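You operate a simulated robot arm through the tools that you are given. There is no shell and no other tool. Be economical: measure what you need, move in short steps, check, and stop when the job is done.

You run a simulated robot arm. Do the job below in one go: nothing can be reset, and whatever is moved stays where it is left.

TASK
Press the zero button three times.

The check looks at the end state, three seconds after you hand in, the way a careful person would. Anything else that was tipped, shoved, dropped, spilled or broken makes it a failure.

THE ROBOT
A 7-joint arm with a two-finger parallel gripper on a trunk, on a base that drives. Base frame: it is fixed to the floor where the robot stands at the start and does not move with it; the origin is under the middle of the robot, x ahead of it, y to its left, z up. Lengths are in mm, angles in degrees, forces in N, time in s.
Its first joint turns from -115.0 to 115.0 degrees. Places, roughly: zero button [500, 0, 900]. Payload 3.91 kg.
The tool frame sits at the grasp point between the pads (the TCP): z along the fingers, y along the line on which they close. The tips reach 30 mm beyond it. Largest opening 110 mm; finger width 20, thickness 10; the body of the gripper, 48 by 112 mm, starts 55 mm behind the TCP.
Orientation is that of the tool frame in the base frame, as a unit quaternion [x, y, z, w]. With the fingers straight down and closing along the base's y, the tool's x points along the base's -x, its y along +y and its z along -z.

THE INTERFACE
- The arm moves only by the tool step_arm. Its argument "deltas" is a list that holds one entry, the list of rows, each a list of 7 numbers: the shift along the tool's x, y, z in units of 30 mm (1.0 is 30 mm), then the turn, a rotation vector about the tool's x, y, z in units of 6 degrees (1.0 is 6 degrees), then the gripper command, from -1 (fully open) to 1 (shut), values between in proportion. In form: [[[x, y, z, rx, ry, rz, fingers], ...]]. A call has 1 to 8 rows; each row shifts and turns the commanded pose from where the row before left it, along the tool's axes as they then stand. A call with a number of a shift or a turn outside -1 to 1 is refused whole. Each row takes 0.2 s and may step no farther than 50 mm and 8.6 degrees from the row before; otherwise, or with a gripper value out of range, the whole call is refused. A pose out of reach is approached as far as the arm can. The call stops where the force on the tool passes 40 N (or 10 N more than at its start, if that is more) or the arm is blocked; 0.2 s more then pass. Each finger travels about 108 mm/s and halts on what it meets, pressing with about 39 N; the grip force reading is that of the motor and also rises with nothing between the fingers. The clock runs only during rows and for 0.2 s after the last one: add rows that do not move to give the fingers time. It gives the time, the measured TCP pose, the force on the tool (base axes), the opening and the grip force at its end, in the units of the frame above (readings bear some noise).
- Cameras (640 x 400 px; columns grow to the right, rows downward): "scene" is now at [20.1, 129.7, 1613.5]; the picture's right is [-0.29, -0.96, 0.00], its down [-0.66, 0.20, -0.72] and it looks along [0.69, -0.21, -0.70] (base axes); focal length 259 px, centre (320, 200). "wrist" rides on the gripper at [72, 17, -103] in the tool frame; the picture's right is [-0.23, 0.97, 0.00], its down [-0.76, -0.18, -0.62] and it looks along [-0.61, -0.14, 0.78] (tool axes); focal length 222 px, centre (320, 200). There is no depth. A picture from a camera that has moved, and an enlarged one, comes with that camera's place and axes in the base frame and with its lens.
- get_image(camera): a new picture of that camera. The clock stands still meanwhile.
- move_column(by): slides the trunk up (or, below 0, down) by that many mm; the arm and the scene camera ride with it, the base frame stays. It gives what a move gives, with no picture.
- drive_base(legs): drives the robot by 1 to 6 legs, each [ahead, turn to the left] in mm and degrees, along the robot's own axes; the way and the turn of a leg run together, so that a leg with both is an arc; at most 1500 mm and 180 degrees a leg. The arm and the cameras ride along, it lands a little off, and it stops where it bumps. It gives what a move gives.
- head_to(pan, tilt): turns the head with the scene camera to pan (to the left, within 155 degrees either way) and tilt (down, from -29 to 69), counted from straight ahead of the robot. It gives what a move gives.
- inspect(camera, box): a new picture of the part [left, top, right, bottom] of that camera's present view, enlarged. The clock stands still meanwhile.
- job_done(): hands the job in; it is judged then, once.

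Work in short steps. Places have to be worked out from the pictures, the camera data and where the tool is seen: move nearer, look again, correct. Check each grasp and each placing, and mend what went wrong. You have 120 turns and 78 pictures in all, those below and enlarged ones among them. Open the gripper and draw the arm clear of the work before you hand the job in, unless the task says otherwise; then end with one line.

The tools are called after "Request:" as a command line: name --argument value ..., lists and objects as JSON in quotes. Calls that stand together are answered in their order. step_arm: Moves the arm, as the interface text tells. Its arguments: {"type":"object","properties":{"deltas":{"type":"array"}},"required":["deltas"]} The other tools are called the same way: move_column (by) slides the trunk up or down; drive_base (legs) drives the base; head_to (pan, tilt) turns the head that bears the scene camera; get_image (camera) takes a picture; inspect (camera, box) takes an enlarged picture of a part of a camera's view; job_done () hands the job in.

At the start:

```text
time_s: 0.0
ee_pos: [494.9, -81.8, 1199.1]
tool_rot: [0.004, 1.0, 0.0, 0.0]
wrist_force: [-0.4, 0.3, 0.3]
grip_width: 110.1
grasp_force: 0.0
trunk travel left (down, up): [-725.0, 265.0]
robot x, y, heading: [0.8, -2.0, -0.2]
head pan, tilt: [-17.1, 44.0]
```

scene: 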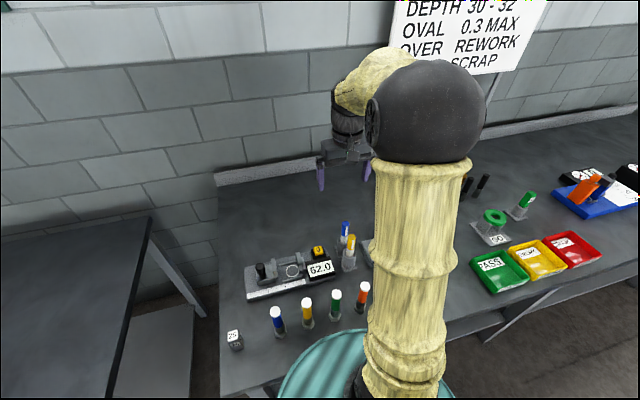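
wrist: 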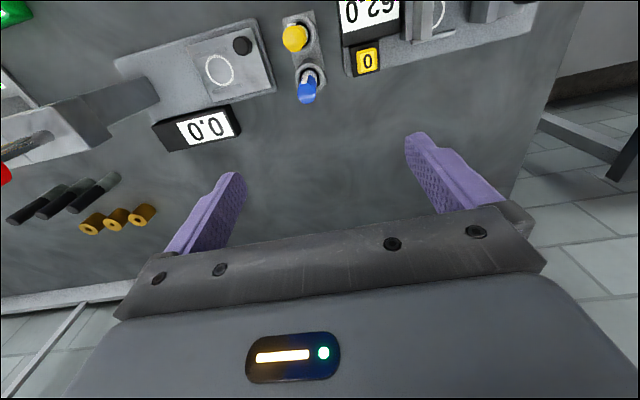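

The zero button seems to be the yellow "0" square beside the 62.0 display. I take enlarged views from both cameras.

Request:
inspect --camera "scene" --box '[240, 210, 400, 310]'

Request:
inspect --camera "wrist" --box '[260, 0, 460, 125]'

```text
4.00 times, centred on (320, 260) of scene
camera zoom: at [20.1, 129.7, 1613.5], right [-0.29, -0.96, 0.0], down [-0.66, 0.2, -0.72], along [0.69, -0.21, -0.7], focal length 1036 px, centre (320, -40)
```

zoom: 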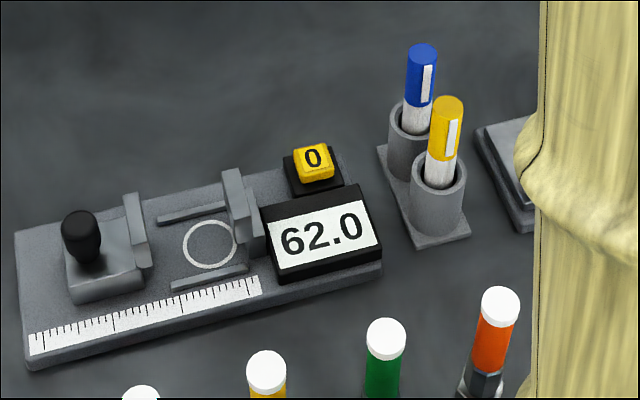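

```text
3.20 times, centred on (360, 62) of wrist
camera zoom: at [422.0, -63.9, 1302.6], right [0.23, 0.97, 0.0], down [0.76, -0.18, 0.62], along [0.61, -0.15, -0.78], focal length 711 px, centre (192, 640)
```

zoom: 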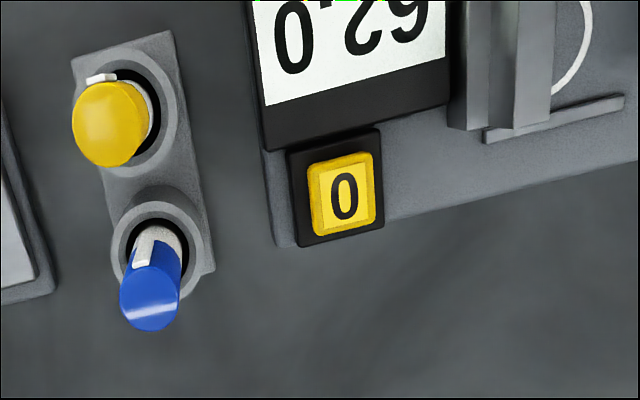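

Triangulating gives the button at about (480, -8, 920). I close the fingers and move above it, staying high, then look again.

Request:
step_arm --deltas '[[[0.25, 0.9, 0, 0, 0, 0, 1], [0.25, 0.9, 0, 0, 0, 0, 1], [0, 0.66, 0.5, 0, 0, 0, 1], [0, 0, 1, 0, 0, 0, 1], [0, 0, 1, 0, 0, 0, 1], [0, 0, 0, 0, 0, 0, 1]]]'

Request:
get_image --camera "wrist"

Request:
get_image --camera "scene"

```text
time_s: 1.4
ee_pos: [481.1, -9.1, 1122.9]
tool_rot: [0.003, 1.0, 0.001, 0.001]
wrist_force: [0.4, 0.5, 0.1]
grip_width: 0.0
grasp_force: 37.6
trunk travel left (down, up): [-725.0, 265.0]
robot x, y, heading: [0.3, 2.7, 0.1]
head pan, tilt: [-17.1, 44.0]
```

```text
73 pictures are left
camera wrist: at [407.7, 9.0, 1226.5], right [0.23, 0.97, 0.0], down [0.76, -0.18, 0.62], along [0.61, -0.15, -0.78], focal length 222 px, centre (320, 200)
```

wrist: 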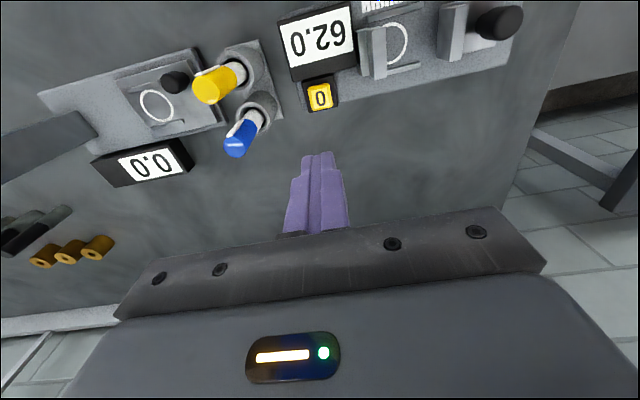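

```text
72 pictures are left
camera scene: at [19.8, 129.7, 1613.5], right [-0.29, -0.96, 0.0], down [-0.66, 0.2, -0.72], along [0.69, -0.21, -0.69], focal length 259 px, centre (320, 200)
```

scene: 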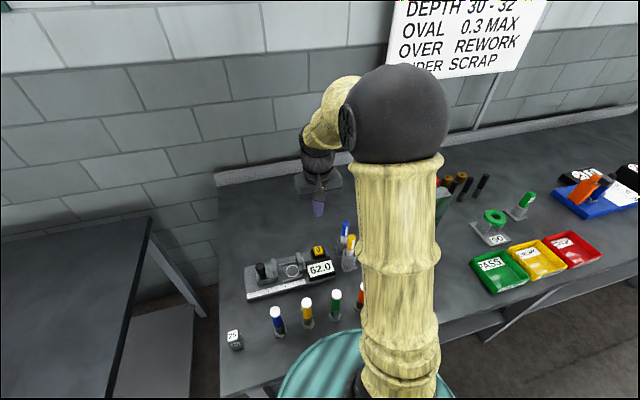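

The button comes out at about (479, -9, 930) and the tool is straight over it. The nearest marker top is at about y = -96, so the gripper body clears it. I descend to about 40 mm above the button.

Request:
step_arm --deltas '[[[0, 0, 1, 0, 0, 0, 1], [0, 0, 1, 0, 0, 0, 1], [0, 0, 1, 0, 0, 0, 1], [0, 0, 1, 0, 0, 0, 1], [0, 0, 0, 0, 0, 0, 1]]]'

Request:
inspect --camera "wrist" --box '[220, 60, 420, 185]'

Request:
inspect --camera "scene" --box '[270, 200, 370, 290]'

```text
time_s: 2.6
ee_pos: [480.9, -10.2, 1004.2]
tool_rot: [0.003, 1.0, 0.0, 0.0]
wrist_force: [-0.2, -0.3, 0.2]
grip_width: 0.0
grasp_force: 37.4
trunk travel left (down, up): [-725.0, 265.0]
robot x, y, heading: [-0.7, -1.2, 0.2]
head pan, tilt: [-17.1, 44.0]
```

```text
3.20 times, centred on (320, 122) of wrist
camera zoom: at [406.8, 7.9, 1106.9], right [0.23, 0.97, 0.0], down [0.76, -0.18, 0.62], along [0.61, -0.15, -0.78], focal length 711 px, centre (320, 448)
```

zoom: 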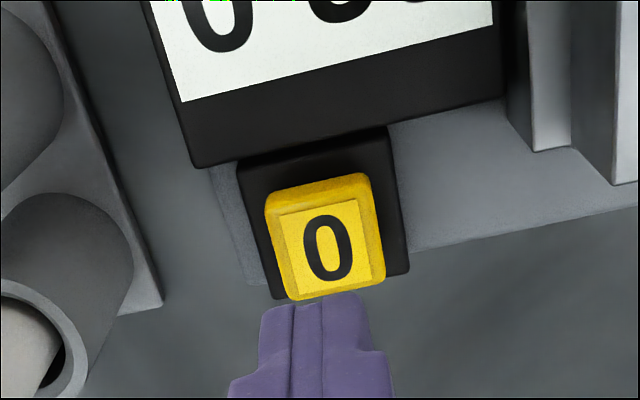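

```text
4.44 times, centred on (320, 245) of scene
camera zoom: at [19.9, 129.7, 1613.5], right [-0.29, -0.96, 0.0], down [-0.66, 0.2, -0.72], along [0.69, -0.21, -0.69], focal length 1150 px, centre (320, 0)
```

zoom: 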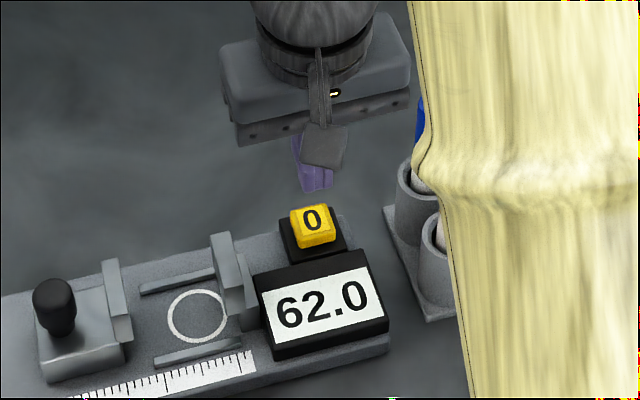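

The tool is aligned within about 2 mm, with the tips near z = 974 and the button top at about 930–936. I go down in small steps, watching the force.

Request:
step_arm --deltas '[[[0, 0.06, 0.8, 0, 0, 0, 1], [0, 0, 0.15, 0, 0, 0, 1], [0, 0, 0.1, 0, 0, 0, 1], [0, 0, 0.1, 0, 0, 0, 1], [0, 0, 0.0, 0, 0, 0, 1]]]'

Request:
inspect --camera "wrist" --box '[220, 60, 420, 185]'

Request:
inspect --camera "scene" --box '[290, 220, 350, 280]'

```text
time_s: 3.8
ee_pos: [481.8, -6.3, 969.0]
tool_rot: [0.003, 1.0, -0.001, 0.0]
wrist_force: [-0.2, 0.3, -0.4]
grip_width: 0.0
grasp_force: 37.7
trunk travel left (down, up): [-725.0, 265.0]
robot x, y, heading: [0.9, -0.8, 0.1]
head pan, tilt: [-17.1, 44.0]
```

```text
3.20 times, centred on (320, 122) of wrist
camera zoom: at [407.8, 11.3, 1073.1], right [0.23, 0.97, 0.0], down [0.76, -0.18, 0.62], along [0.61, -0.15, -0.78], focal length 711 px, centre (320, 448)
```

zoom: 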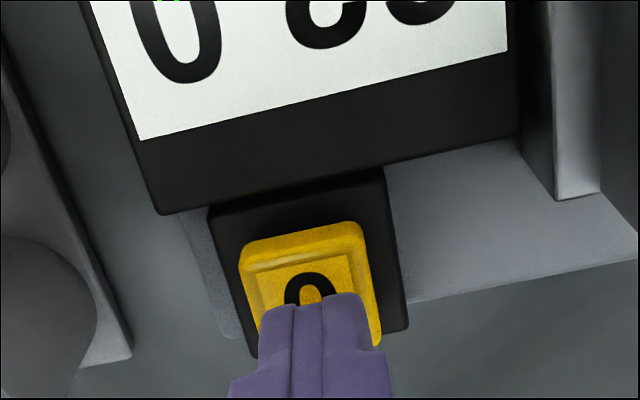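

```text
6.67 times, centred on (320, 250) of scene
camera zoom: at [20.2, 129.7, 1613.5], right [-0.29, -0.96, 0.0], down [-0.66, 0.2, -0.72], along [0.69, -0.21, -0.7], focal length 1726 px, centre (320, -133)
```

zoom: 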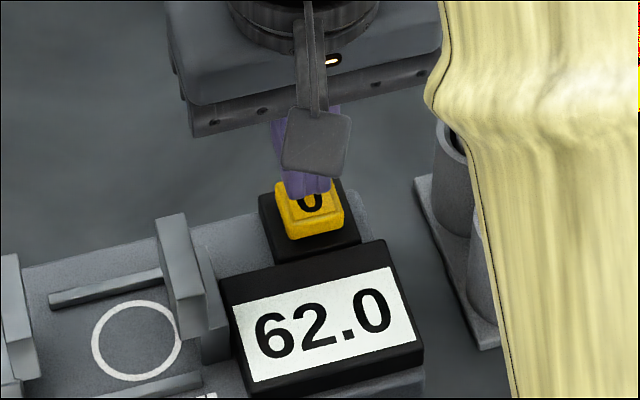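

There's no contact yet, and the tips are well centred at about z = 939. I go down in 1.5–3 mm steps.

Request:
step_arm --deltas '[[[0, 0, 0.1, 0, 0, 0, 1], [0, 0, 0.05, 0, 0, 0, 1], [0, 0, 0.05, 0, 0, 0, 1], [0, 0, 0, 0, 0, 0, 1]]]'

Request:
inspect --camera "scene" --box '[290, 220, 350, 280]'

```text
time_s: 4.8
ee_pos: [480.7, -6.6, 964.2]
tool_rot: [0.003, 1.0, 0.0, 0.0]
wrist_force: [0.4, 0.2, 0.2]
grip_width: 0.0
grasp_force: 37.4
trunk travel left (down, up): [-725.0, 265.0]
robot x, y, heading: [-0.0, -9.0, -0.0]
head pan, tilt: [-17.1, 44.0]
```

```text
6.67 times, centred on (320, 250) of scene
camera zoom: at [20.2, 129.7, 1613.5], right [-0.29, -0.96, 0.0], down [-0.66, 0.2, -0.72], along [0.69, -0.21, -0.7], focal length 1726 px, centre (320, -133)
```

zoom: 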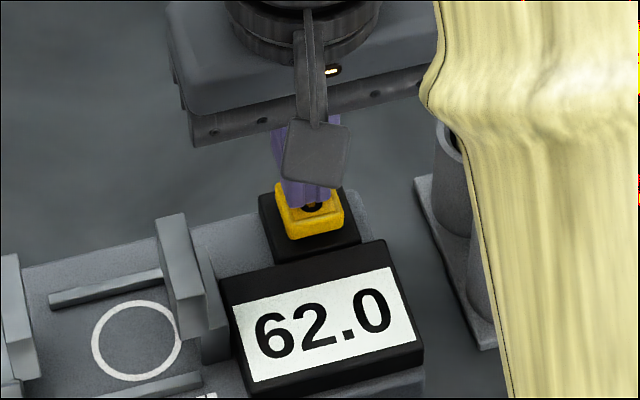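

Still no contact; the picture suggests about 5 mm remains. I continue in 1.5 mm steps.

Request:
step_arm --deltas '[[[0, 0, 0.05, 0, 0, 0, 1], [0, 0, 0.05, 0, 0, 0, 1], [0, 0, 0.05, 0, 0, 0, 1], [0, 0, 0, 0, 0, 0, 1]]]'

Request:
inspect --camera "scene" --box '[290, 220, 350, 280]'

```text
time_s: 5.8
ee_pos: [479.7, -5.9, 960.0]
tool_rot: [0.004, 1.0, 0.0, 0.0]
wrist_force: [-0.3, 0.8, 0.5]
grip_width: 0.1
grasp_force: 37.9
trunk travel left (down, up): [-725.0, 265.0]
robot x, y, heading: [1.0, 0.1, -0.3]
head pan, tilt: [-17.1, 44.0]
```

```text
6.67 times, centred on (320, 250) of scene
camera zoom: at [20.2, 129.7, 1613.5], right [-0.29, -0.96, 0.0], down [-0.66, 0.2, -0.72], along [0.69, -0.21, -0.7], focal length 1726 px, centre (320, -133)
```

zoom: 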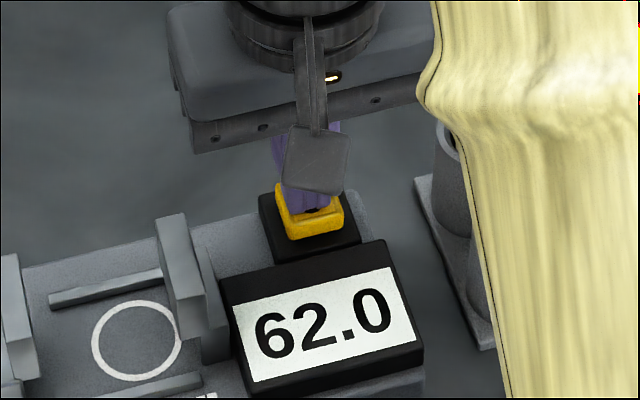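

Nothing touched yet, and the tips are a few mm above the cap. I keep going down 1.5 mm at a time.

Request:
step_arm --deltas '[[[0, 0, 0.05, 0, 0, 0, 1], [0, 0, 0.05, 0, 0, 0, 1], [0, 0, 0, 0, 0, 0, 1]]]'

Request:
inspect --camera "scene" --box '[290, 220, 350, 280]'

```text
time_s: 6.6
ee_pos: [480.6, -5.3, 957.0]
tool_rot: [0.004, 1.0, 0.0, 0.0]
wrist_force: [-1.1, -0.7, 2.3]
grip_width: 0.0
grasp_force: 37.6
trunk travel left (down, up): [-725.0, 265.0]
robot x, y, heading: [1.2, 2.0, -0.1]
head pan, tilt: [-17.1, 44.0]
```

```text
6.67 times, centred on (320, 250) of scene
camera zoom: at [19.8, 129.6, 1613.5], right [-0.29, -0.96, 0.0], down [-0.66, 0.2, -0.72], along [0.69, -0.21, -0.69], focal length 1726 px, centre (320, -133)
```

zoom: 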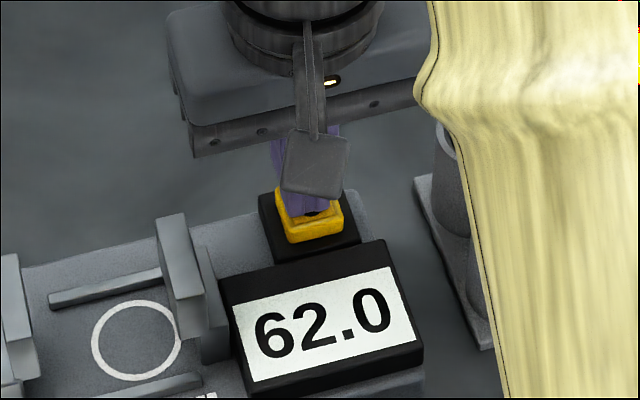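

First contact: 2.3 N at TCP z = 957, with the cap slightly down. I press on another 3 mm.

Request:
step_arm --deltas '[[[0, 0, 0.05, 0, 0, 0, 1], [0, 0, 0.05, 0, 0, 0, 1], [0, 0, 0, 0, 0, 0, 1]]]'

Request:
inspect --camera "scene" --box '[290, 220, 350, 280]'

```text
time_s: 7.4
ee_pos: [481.4, -6.6, 953.6]
tool_rot: [0.003, 1.0, 0.0, 0.002]
wrist_force: [-0.3, -0.1, 8.6]
grip_width: 0.1
grasp_force: 37.8
trunk travel left (down, up): [-725.0, 265.0]
robot x, y, heading: [-2.4, -0.9, -0.2]
head pan, tilt: [-17.1, 44.0]
```

```text
6.67 times, centred on (320, 250) of scene
camera zoom: at [19.4, 129.6, 1613.6], right [-0.29, -0.96, 0.0], down [-0.66, 0.2, -0.72], along [0.69, -0.21, -0.69], focal length 1726 px, centre (320, -133)
```

zoom: 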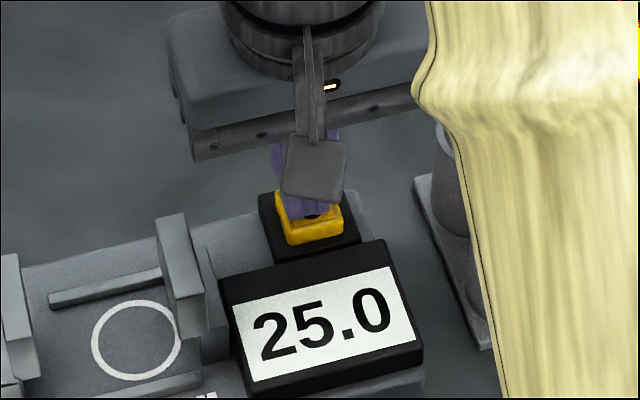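

The press registered: the display changed from 62.0 to 25.0 at 8.6 N. I raise about 9 mm for a full release and check.

Request:
step_arm --deltas '[[[0, 0, -0.15, 0, 0, 0, 1], [0, 0, -0.15, 0, 0, 0, 1], [0, 0, 0, 0, 0, 0, 1], [0, 0, 0, 0, 0, 0, 1]]]'

Request:
inspect --camera "scene" --box '[290, 220, 350, 280]'

```text
time_s: 8.4
ee_pos: [480.0, -5.3, 963.5]
tool_rot: [0.003, 1.0, 0.0, 0.001]
wrist_force: [-0.4, -1.0, 0.3]
grip_width: 0.0
grasp_force: 37.9
trunk travel left (down, up): [-725.0, 265.0]
robot x, y, heading: [-1.4, 0.3, -0.2]
head pan, tilt: [-17.1, 44.0]
```

```text
6.67 times, centred on (320, 250) of scene
camera zoom: at [20.2, 129.7, 1613.5], right [-0.29, -0.96, 0.0], down [-0.66, 0.2, -0.72], along [0.69, -0.21, -0.7], focal length 1726 px, centre (320, -133)
```

zoom: 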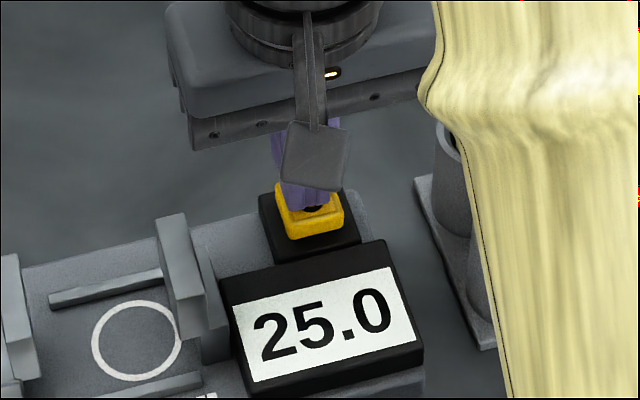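

The cap is back up with no force, so that is one press. Second press: down the same 9 mm and a hold.

Request:
step_arm --deltas '[[[0, 0, 0.1, 0, 0, 0, 1], [0, 0, 0.1, 0, 0, 0, 1], [0, 0, 0.1, 0, 0, 0, 1], [0, 0, 0, 0, 0, 0, 1]]]'

Request:
inspect --camera "scene" --box '[290, 220, 350, 280]'

```text
time_s: 9.4
ee_pos: [479.9, -5.8, 954.3]
tool_rot: [0.003, 1.0, 0.0, 0.001]
wrist_force: [-4.1, 1.0, 10.0]
grip_width: 0.0
grasp_force: 37.7
trunk travel left (down, up): [-725.0, 265.0]
robot x, y, heading: [-2.1, -0.9, -0.0]
head pan, tilt: [-17.1, 44.0]
```

```text
6.67 times, centred on (320, 250) of scene
camera zoom: at [18.7, 129.9, 1613.6], right [-0.29, -0.96, 0.0], down [-0.66, 0.2, -0.72], along [0.69, -0.21, -0.69], focal length 1726 px, centre (320, -133)
```

zoom: 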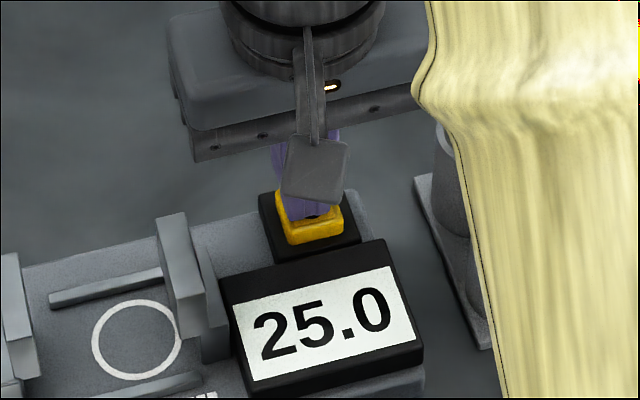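

The reading stays at 25.0, which fits re-setting the same value, at 10 N and the same depth. While still held, I press 2 mm deeper to be sure of passing the trip point; it cannot add a press.

Request:
step_arm --deltas '[[[0, 0, 0.07, 0, 0, 0, 1], [0, 0, 0, 0, 0, 0, 1]]]'

Request:
inspect --camera "scene" --box '[290, 220, 350, 280]'

```text
time_s: 10.0
ee_pos: [480.0, -5.3, 951.8]
tool_rot: [0.004, 1.0, -0.001, 0.002]
wrist_force: [-4.5, 2.6, 19.2]
grip_width: 0.1
grasp_force: 37.3
trunk travel left (down, up): [-725.0, 265.0]
robot x, y, heading: [-1.5, -1.4, 0.1]
head pan, tilt: [-17.1, 44.0]
```

```text
6.67 times, centred on (320, 250) of scene
camera zoom: at [17.8, 130.0, 1613.6], right [-0.29, -0.96, 0.0], down [-0.66, 0.2, -0.72], along [0.69, -0.21, -0.69], focal length 1726 px, centre (320, -133)
```

zoom: 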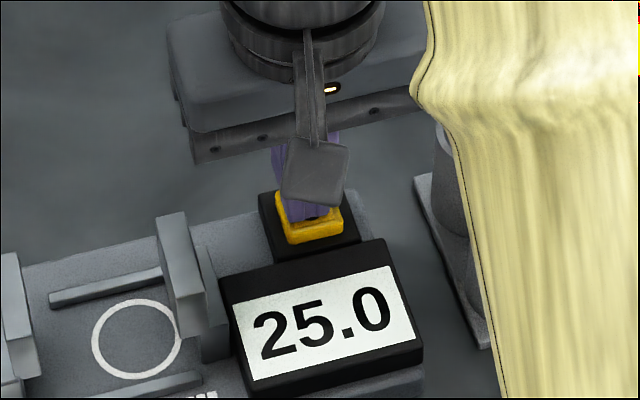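

At 19 N the cap is at its stop, so the second press is full. I release by about 11 mm.

Request:
step_arm --deltas '[[[0, 0, -0.19, 0, 0, 0, 1], [0, 0, -0.19, 0, 0, 0, 1], [0, 0, 0, 0, 0, 0, 1], [0, 0, 0, 0, 0, 0, 1]]]'

Request:
inspect --camera "scene" --box '[290, 220, 350, 280]'

```text
time_s: 11.0
ee_pos: [481.7, -5.6, 962.8]
tool_rot: [0.004, 1.0, 0.001, 0.001]
wrist_force: [0.9, -0.1, 0.2]
grip_width: 0.0
grasp_force: 36.8
trunk travel left (down, up): [-725.0, 265.0]
robot x, y, heading: [-2.8, -3.0, -0.0]
head pan, tilt: [-17.1, 44.0]
```

```text
6.67 times, centred on (320, 250) of scene
camera zoom: at [20.2, 129.7, 1613.4], right [-0.29, -0.96, 0.0], down [-0.66, 0.2, -0.72], along [0.69, -0.21, -0.7], focal length 1726 px, centre (320, -133)
```

zoom: 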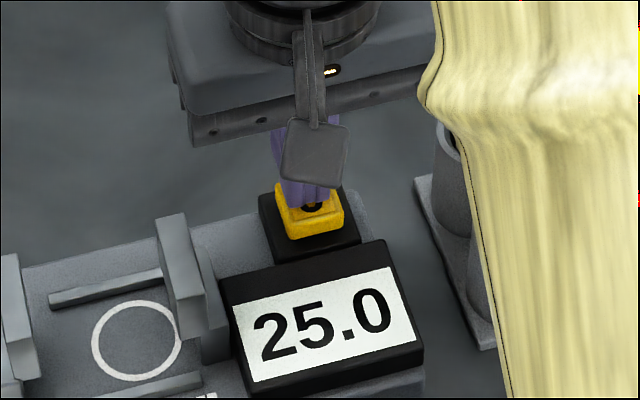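

The button is released and free. Third press: down the same way, about 10 mm.

Request:
step_arm --deltas '[[[0, 0, 0.12, 0, 0, 0, 1], [0, 0, 0.12, 0, 0, 0, 1], [0, 0, 0.1, 0, 0, 0, 1], [0, 0, 0, 0, 0, 0, 1]]]'

Request:
inspect --camera "scene" --box '[290, 220, 350, 280]'

```text
time_s: 12.0
ee_pos: [480.0, -5.8, 952.6]
tool_rot: [0.004, 1.0, -0.001, 0.001]
wrist_force: [-1.1, 1.7, 15.3]
grip_width: 0.0
grasp_force: 37.7
trunk travel left (down, up): [-725.0, 265.0]
robot x, y, heading: [-0.0, -2.2, 0.2]
head pan, tilt: [-17.1, 44.0]
```

```text
6.67 times, centred on (320, 250) of scene
camera zoom: at [18.7, 130.0, 1613.6], right [-0.29, -0.96, 0.0], down [-0.66, 0.2, -0.72], along [0.69, -0.21, -0.69], focal length 1726 px, centre (320, -133)
```

zoom: 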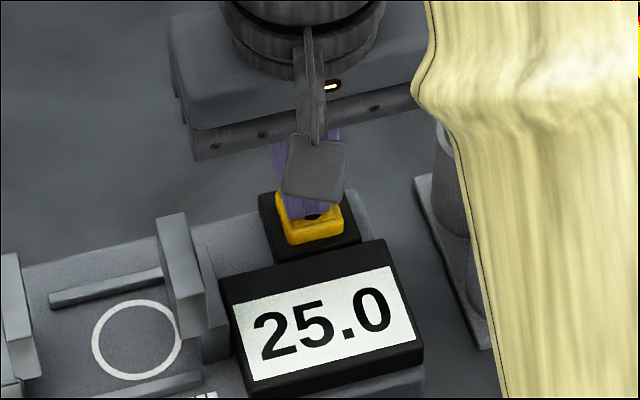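

The third press is at its stop with 15 N. I release, raise the arm straight up and open the gripper once clear.

Request:
step_arm --deltas '[[[0, 0, -0.5, 0, 0, 0, 1], [0, 0, -1, 0, 0, 0, 1], [0, 0, -1, 0, 0, 0, 1], [0, 0, -1, 0, 0, 0, 1], [0, 0, -1, 0, 0, 0, 1], [0, 0, -1, 0, 0, 0, 1], [0, 0, -1, 0, 0, 0, 1], [0, 0, -1, 0, 0, 0, 1]]]'

Request:
step_arm --deltas '[[[0, 0, 0, 0, 0, 0, -1], [0, 0, 0, 0, 0, 0, -1], [0, 0, 0, 0, 0, 0, -1], [0, 0, 0, 0, 0, 0, -1]]]'

Request:
inspect --camera "scene" --box '[240, 210, 400, 310]'

Request:
get_image --camera "wrist"

```text
time_s: 13.8
ee_pos: [479.2, -6.7, 1177.8]
tool_rot: [0.004, 1.0, 0.0, 0.0]
wrist_force: [-0.3, -0.2, 1.5]
grip_width: 0.1
grasp_force: 37.6
trunk travel left (down, up): [-725.0, 265.0]
robot x, y, heading: [3.3, 1.8, -0.1]
head pan, tilt: [-17.1, 44.0]
```

```text
time_s: 14.8
ee_pos: [479.0, -5.2, 1176.6]
tool_rot: [0.003, 1.0, 0.0, 0.0]
wrist_force: [-0.1, -0.1, 0.9]
grip_width: 110.0
grasp_force: 0.0
trunk travel left (down, up): [-725.0, 265.0]
robot x, y, heading: [1.8, -3.0, 0.0]
head pan, tilt: [-17.1, 44.0]
```

```text
4.00 times, centred on (320, 260) of scene
camera zoom: at [20.1, 129.7, 1613.5], right [-0.29, -0.96, 0.0], down [-0.66, 0.2, -0.72], along [0.69, -0.21, -0.7], focal length 1036 px, centre (320, -40)
```

zoom: 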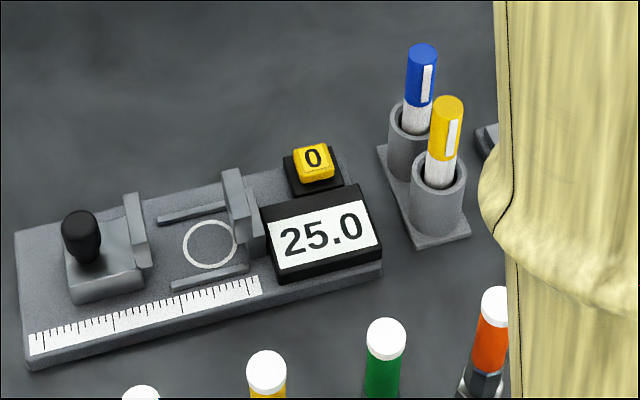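

```text
57 pictures are left
camera wrist: at [407.0, 11.8, 1280.5], right [0.23, 0.97, 0.0], down [0.76, -0.18, 0.62], along [0.61, -0.15, -0.78], focal length 222 px, centre (320, 200)
```

wrist: 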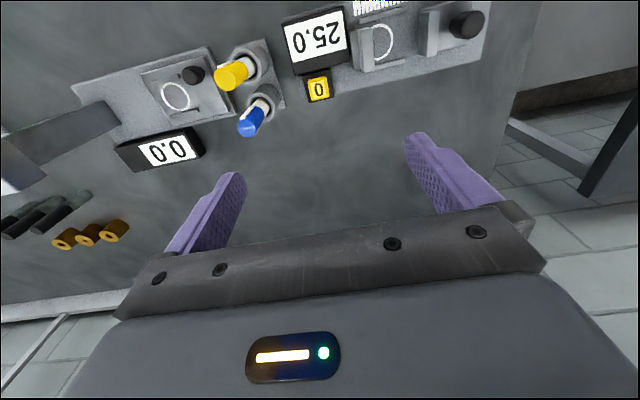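

All three presses are done, the button is released, the gauge and markers are where they were, and the arm is clear with the gripper open. I hand in.

Request:
job_done

```text
The job is handed in.
```

I pressed and released the zero button three times and moved nothing else. Its display changed from 62.0 to 25.0 on the first press and stayed at 25.0 on the second and third, so those two rest on the button being pressed to its stop.
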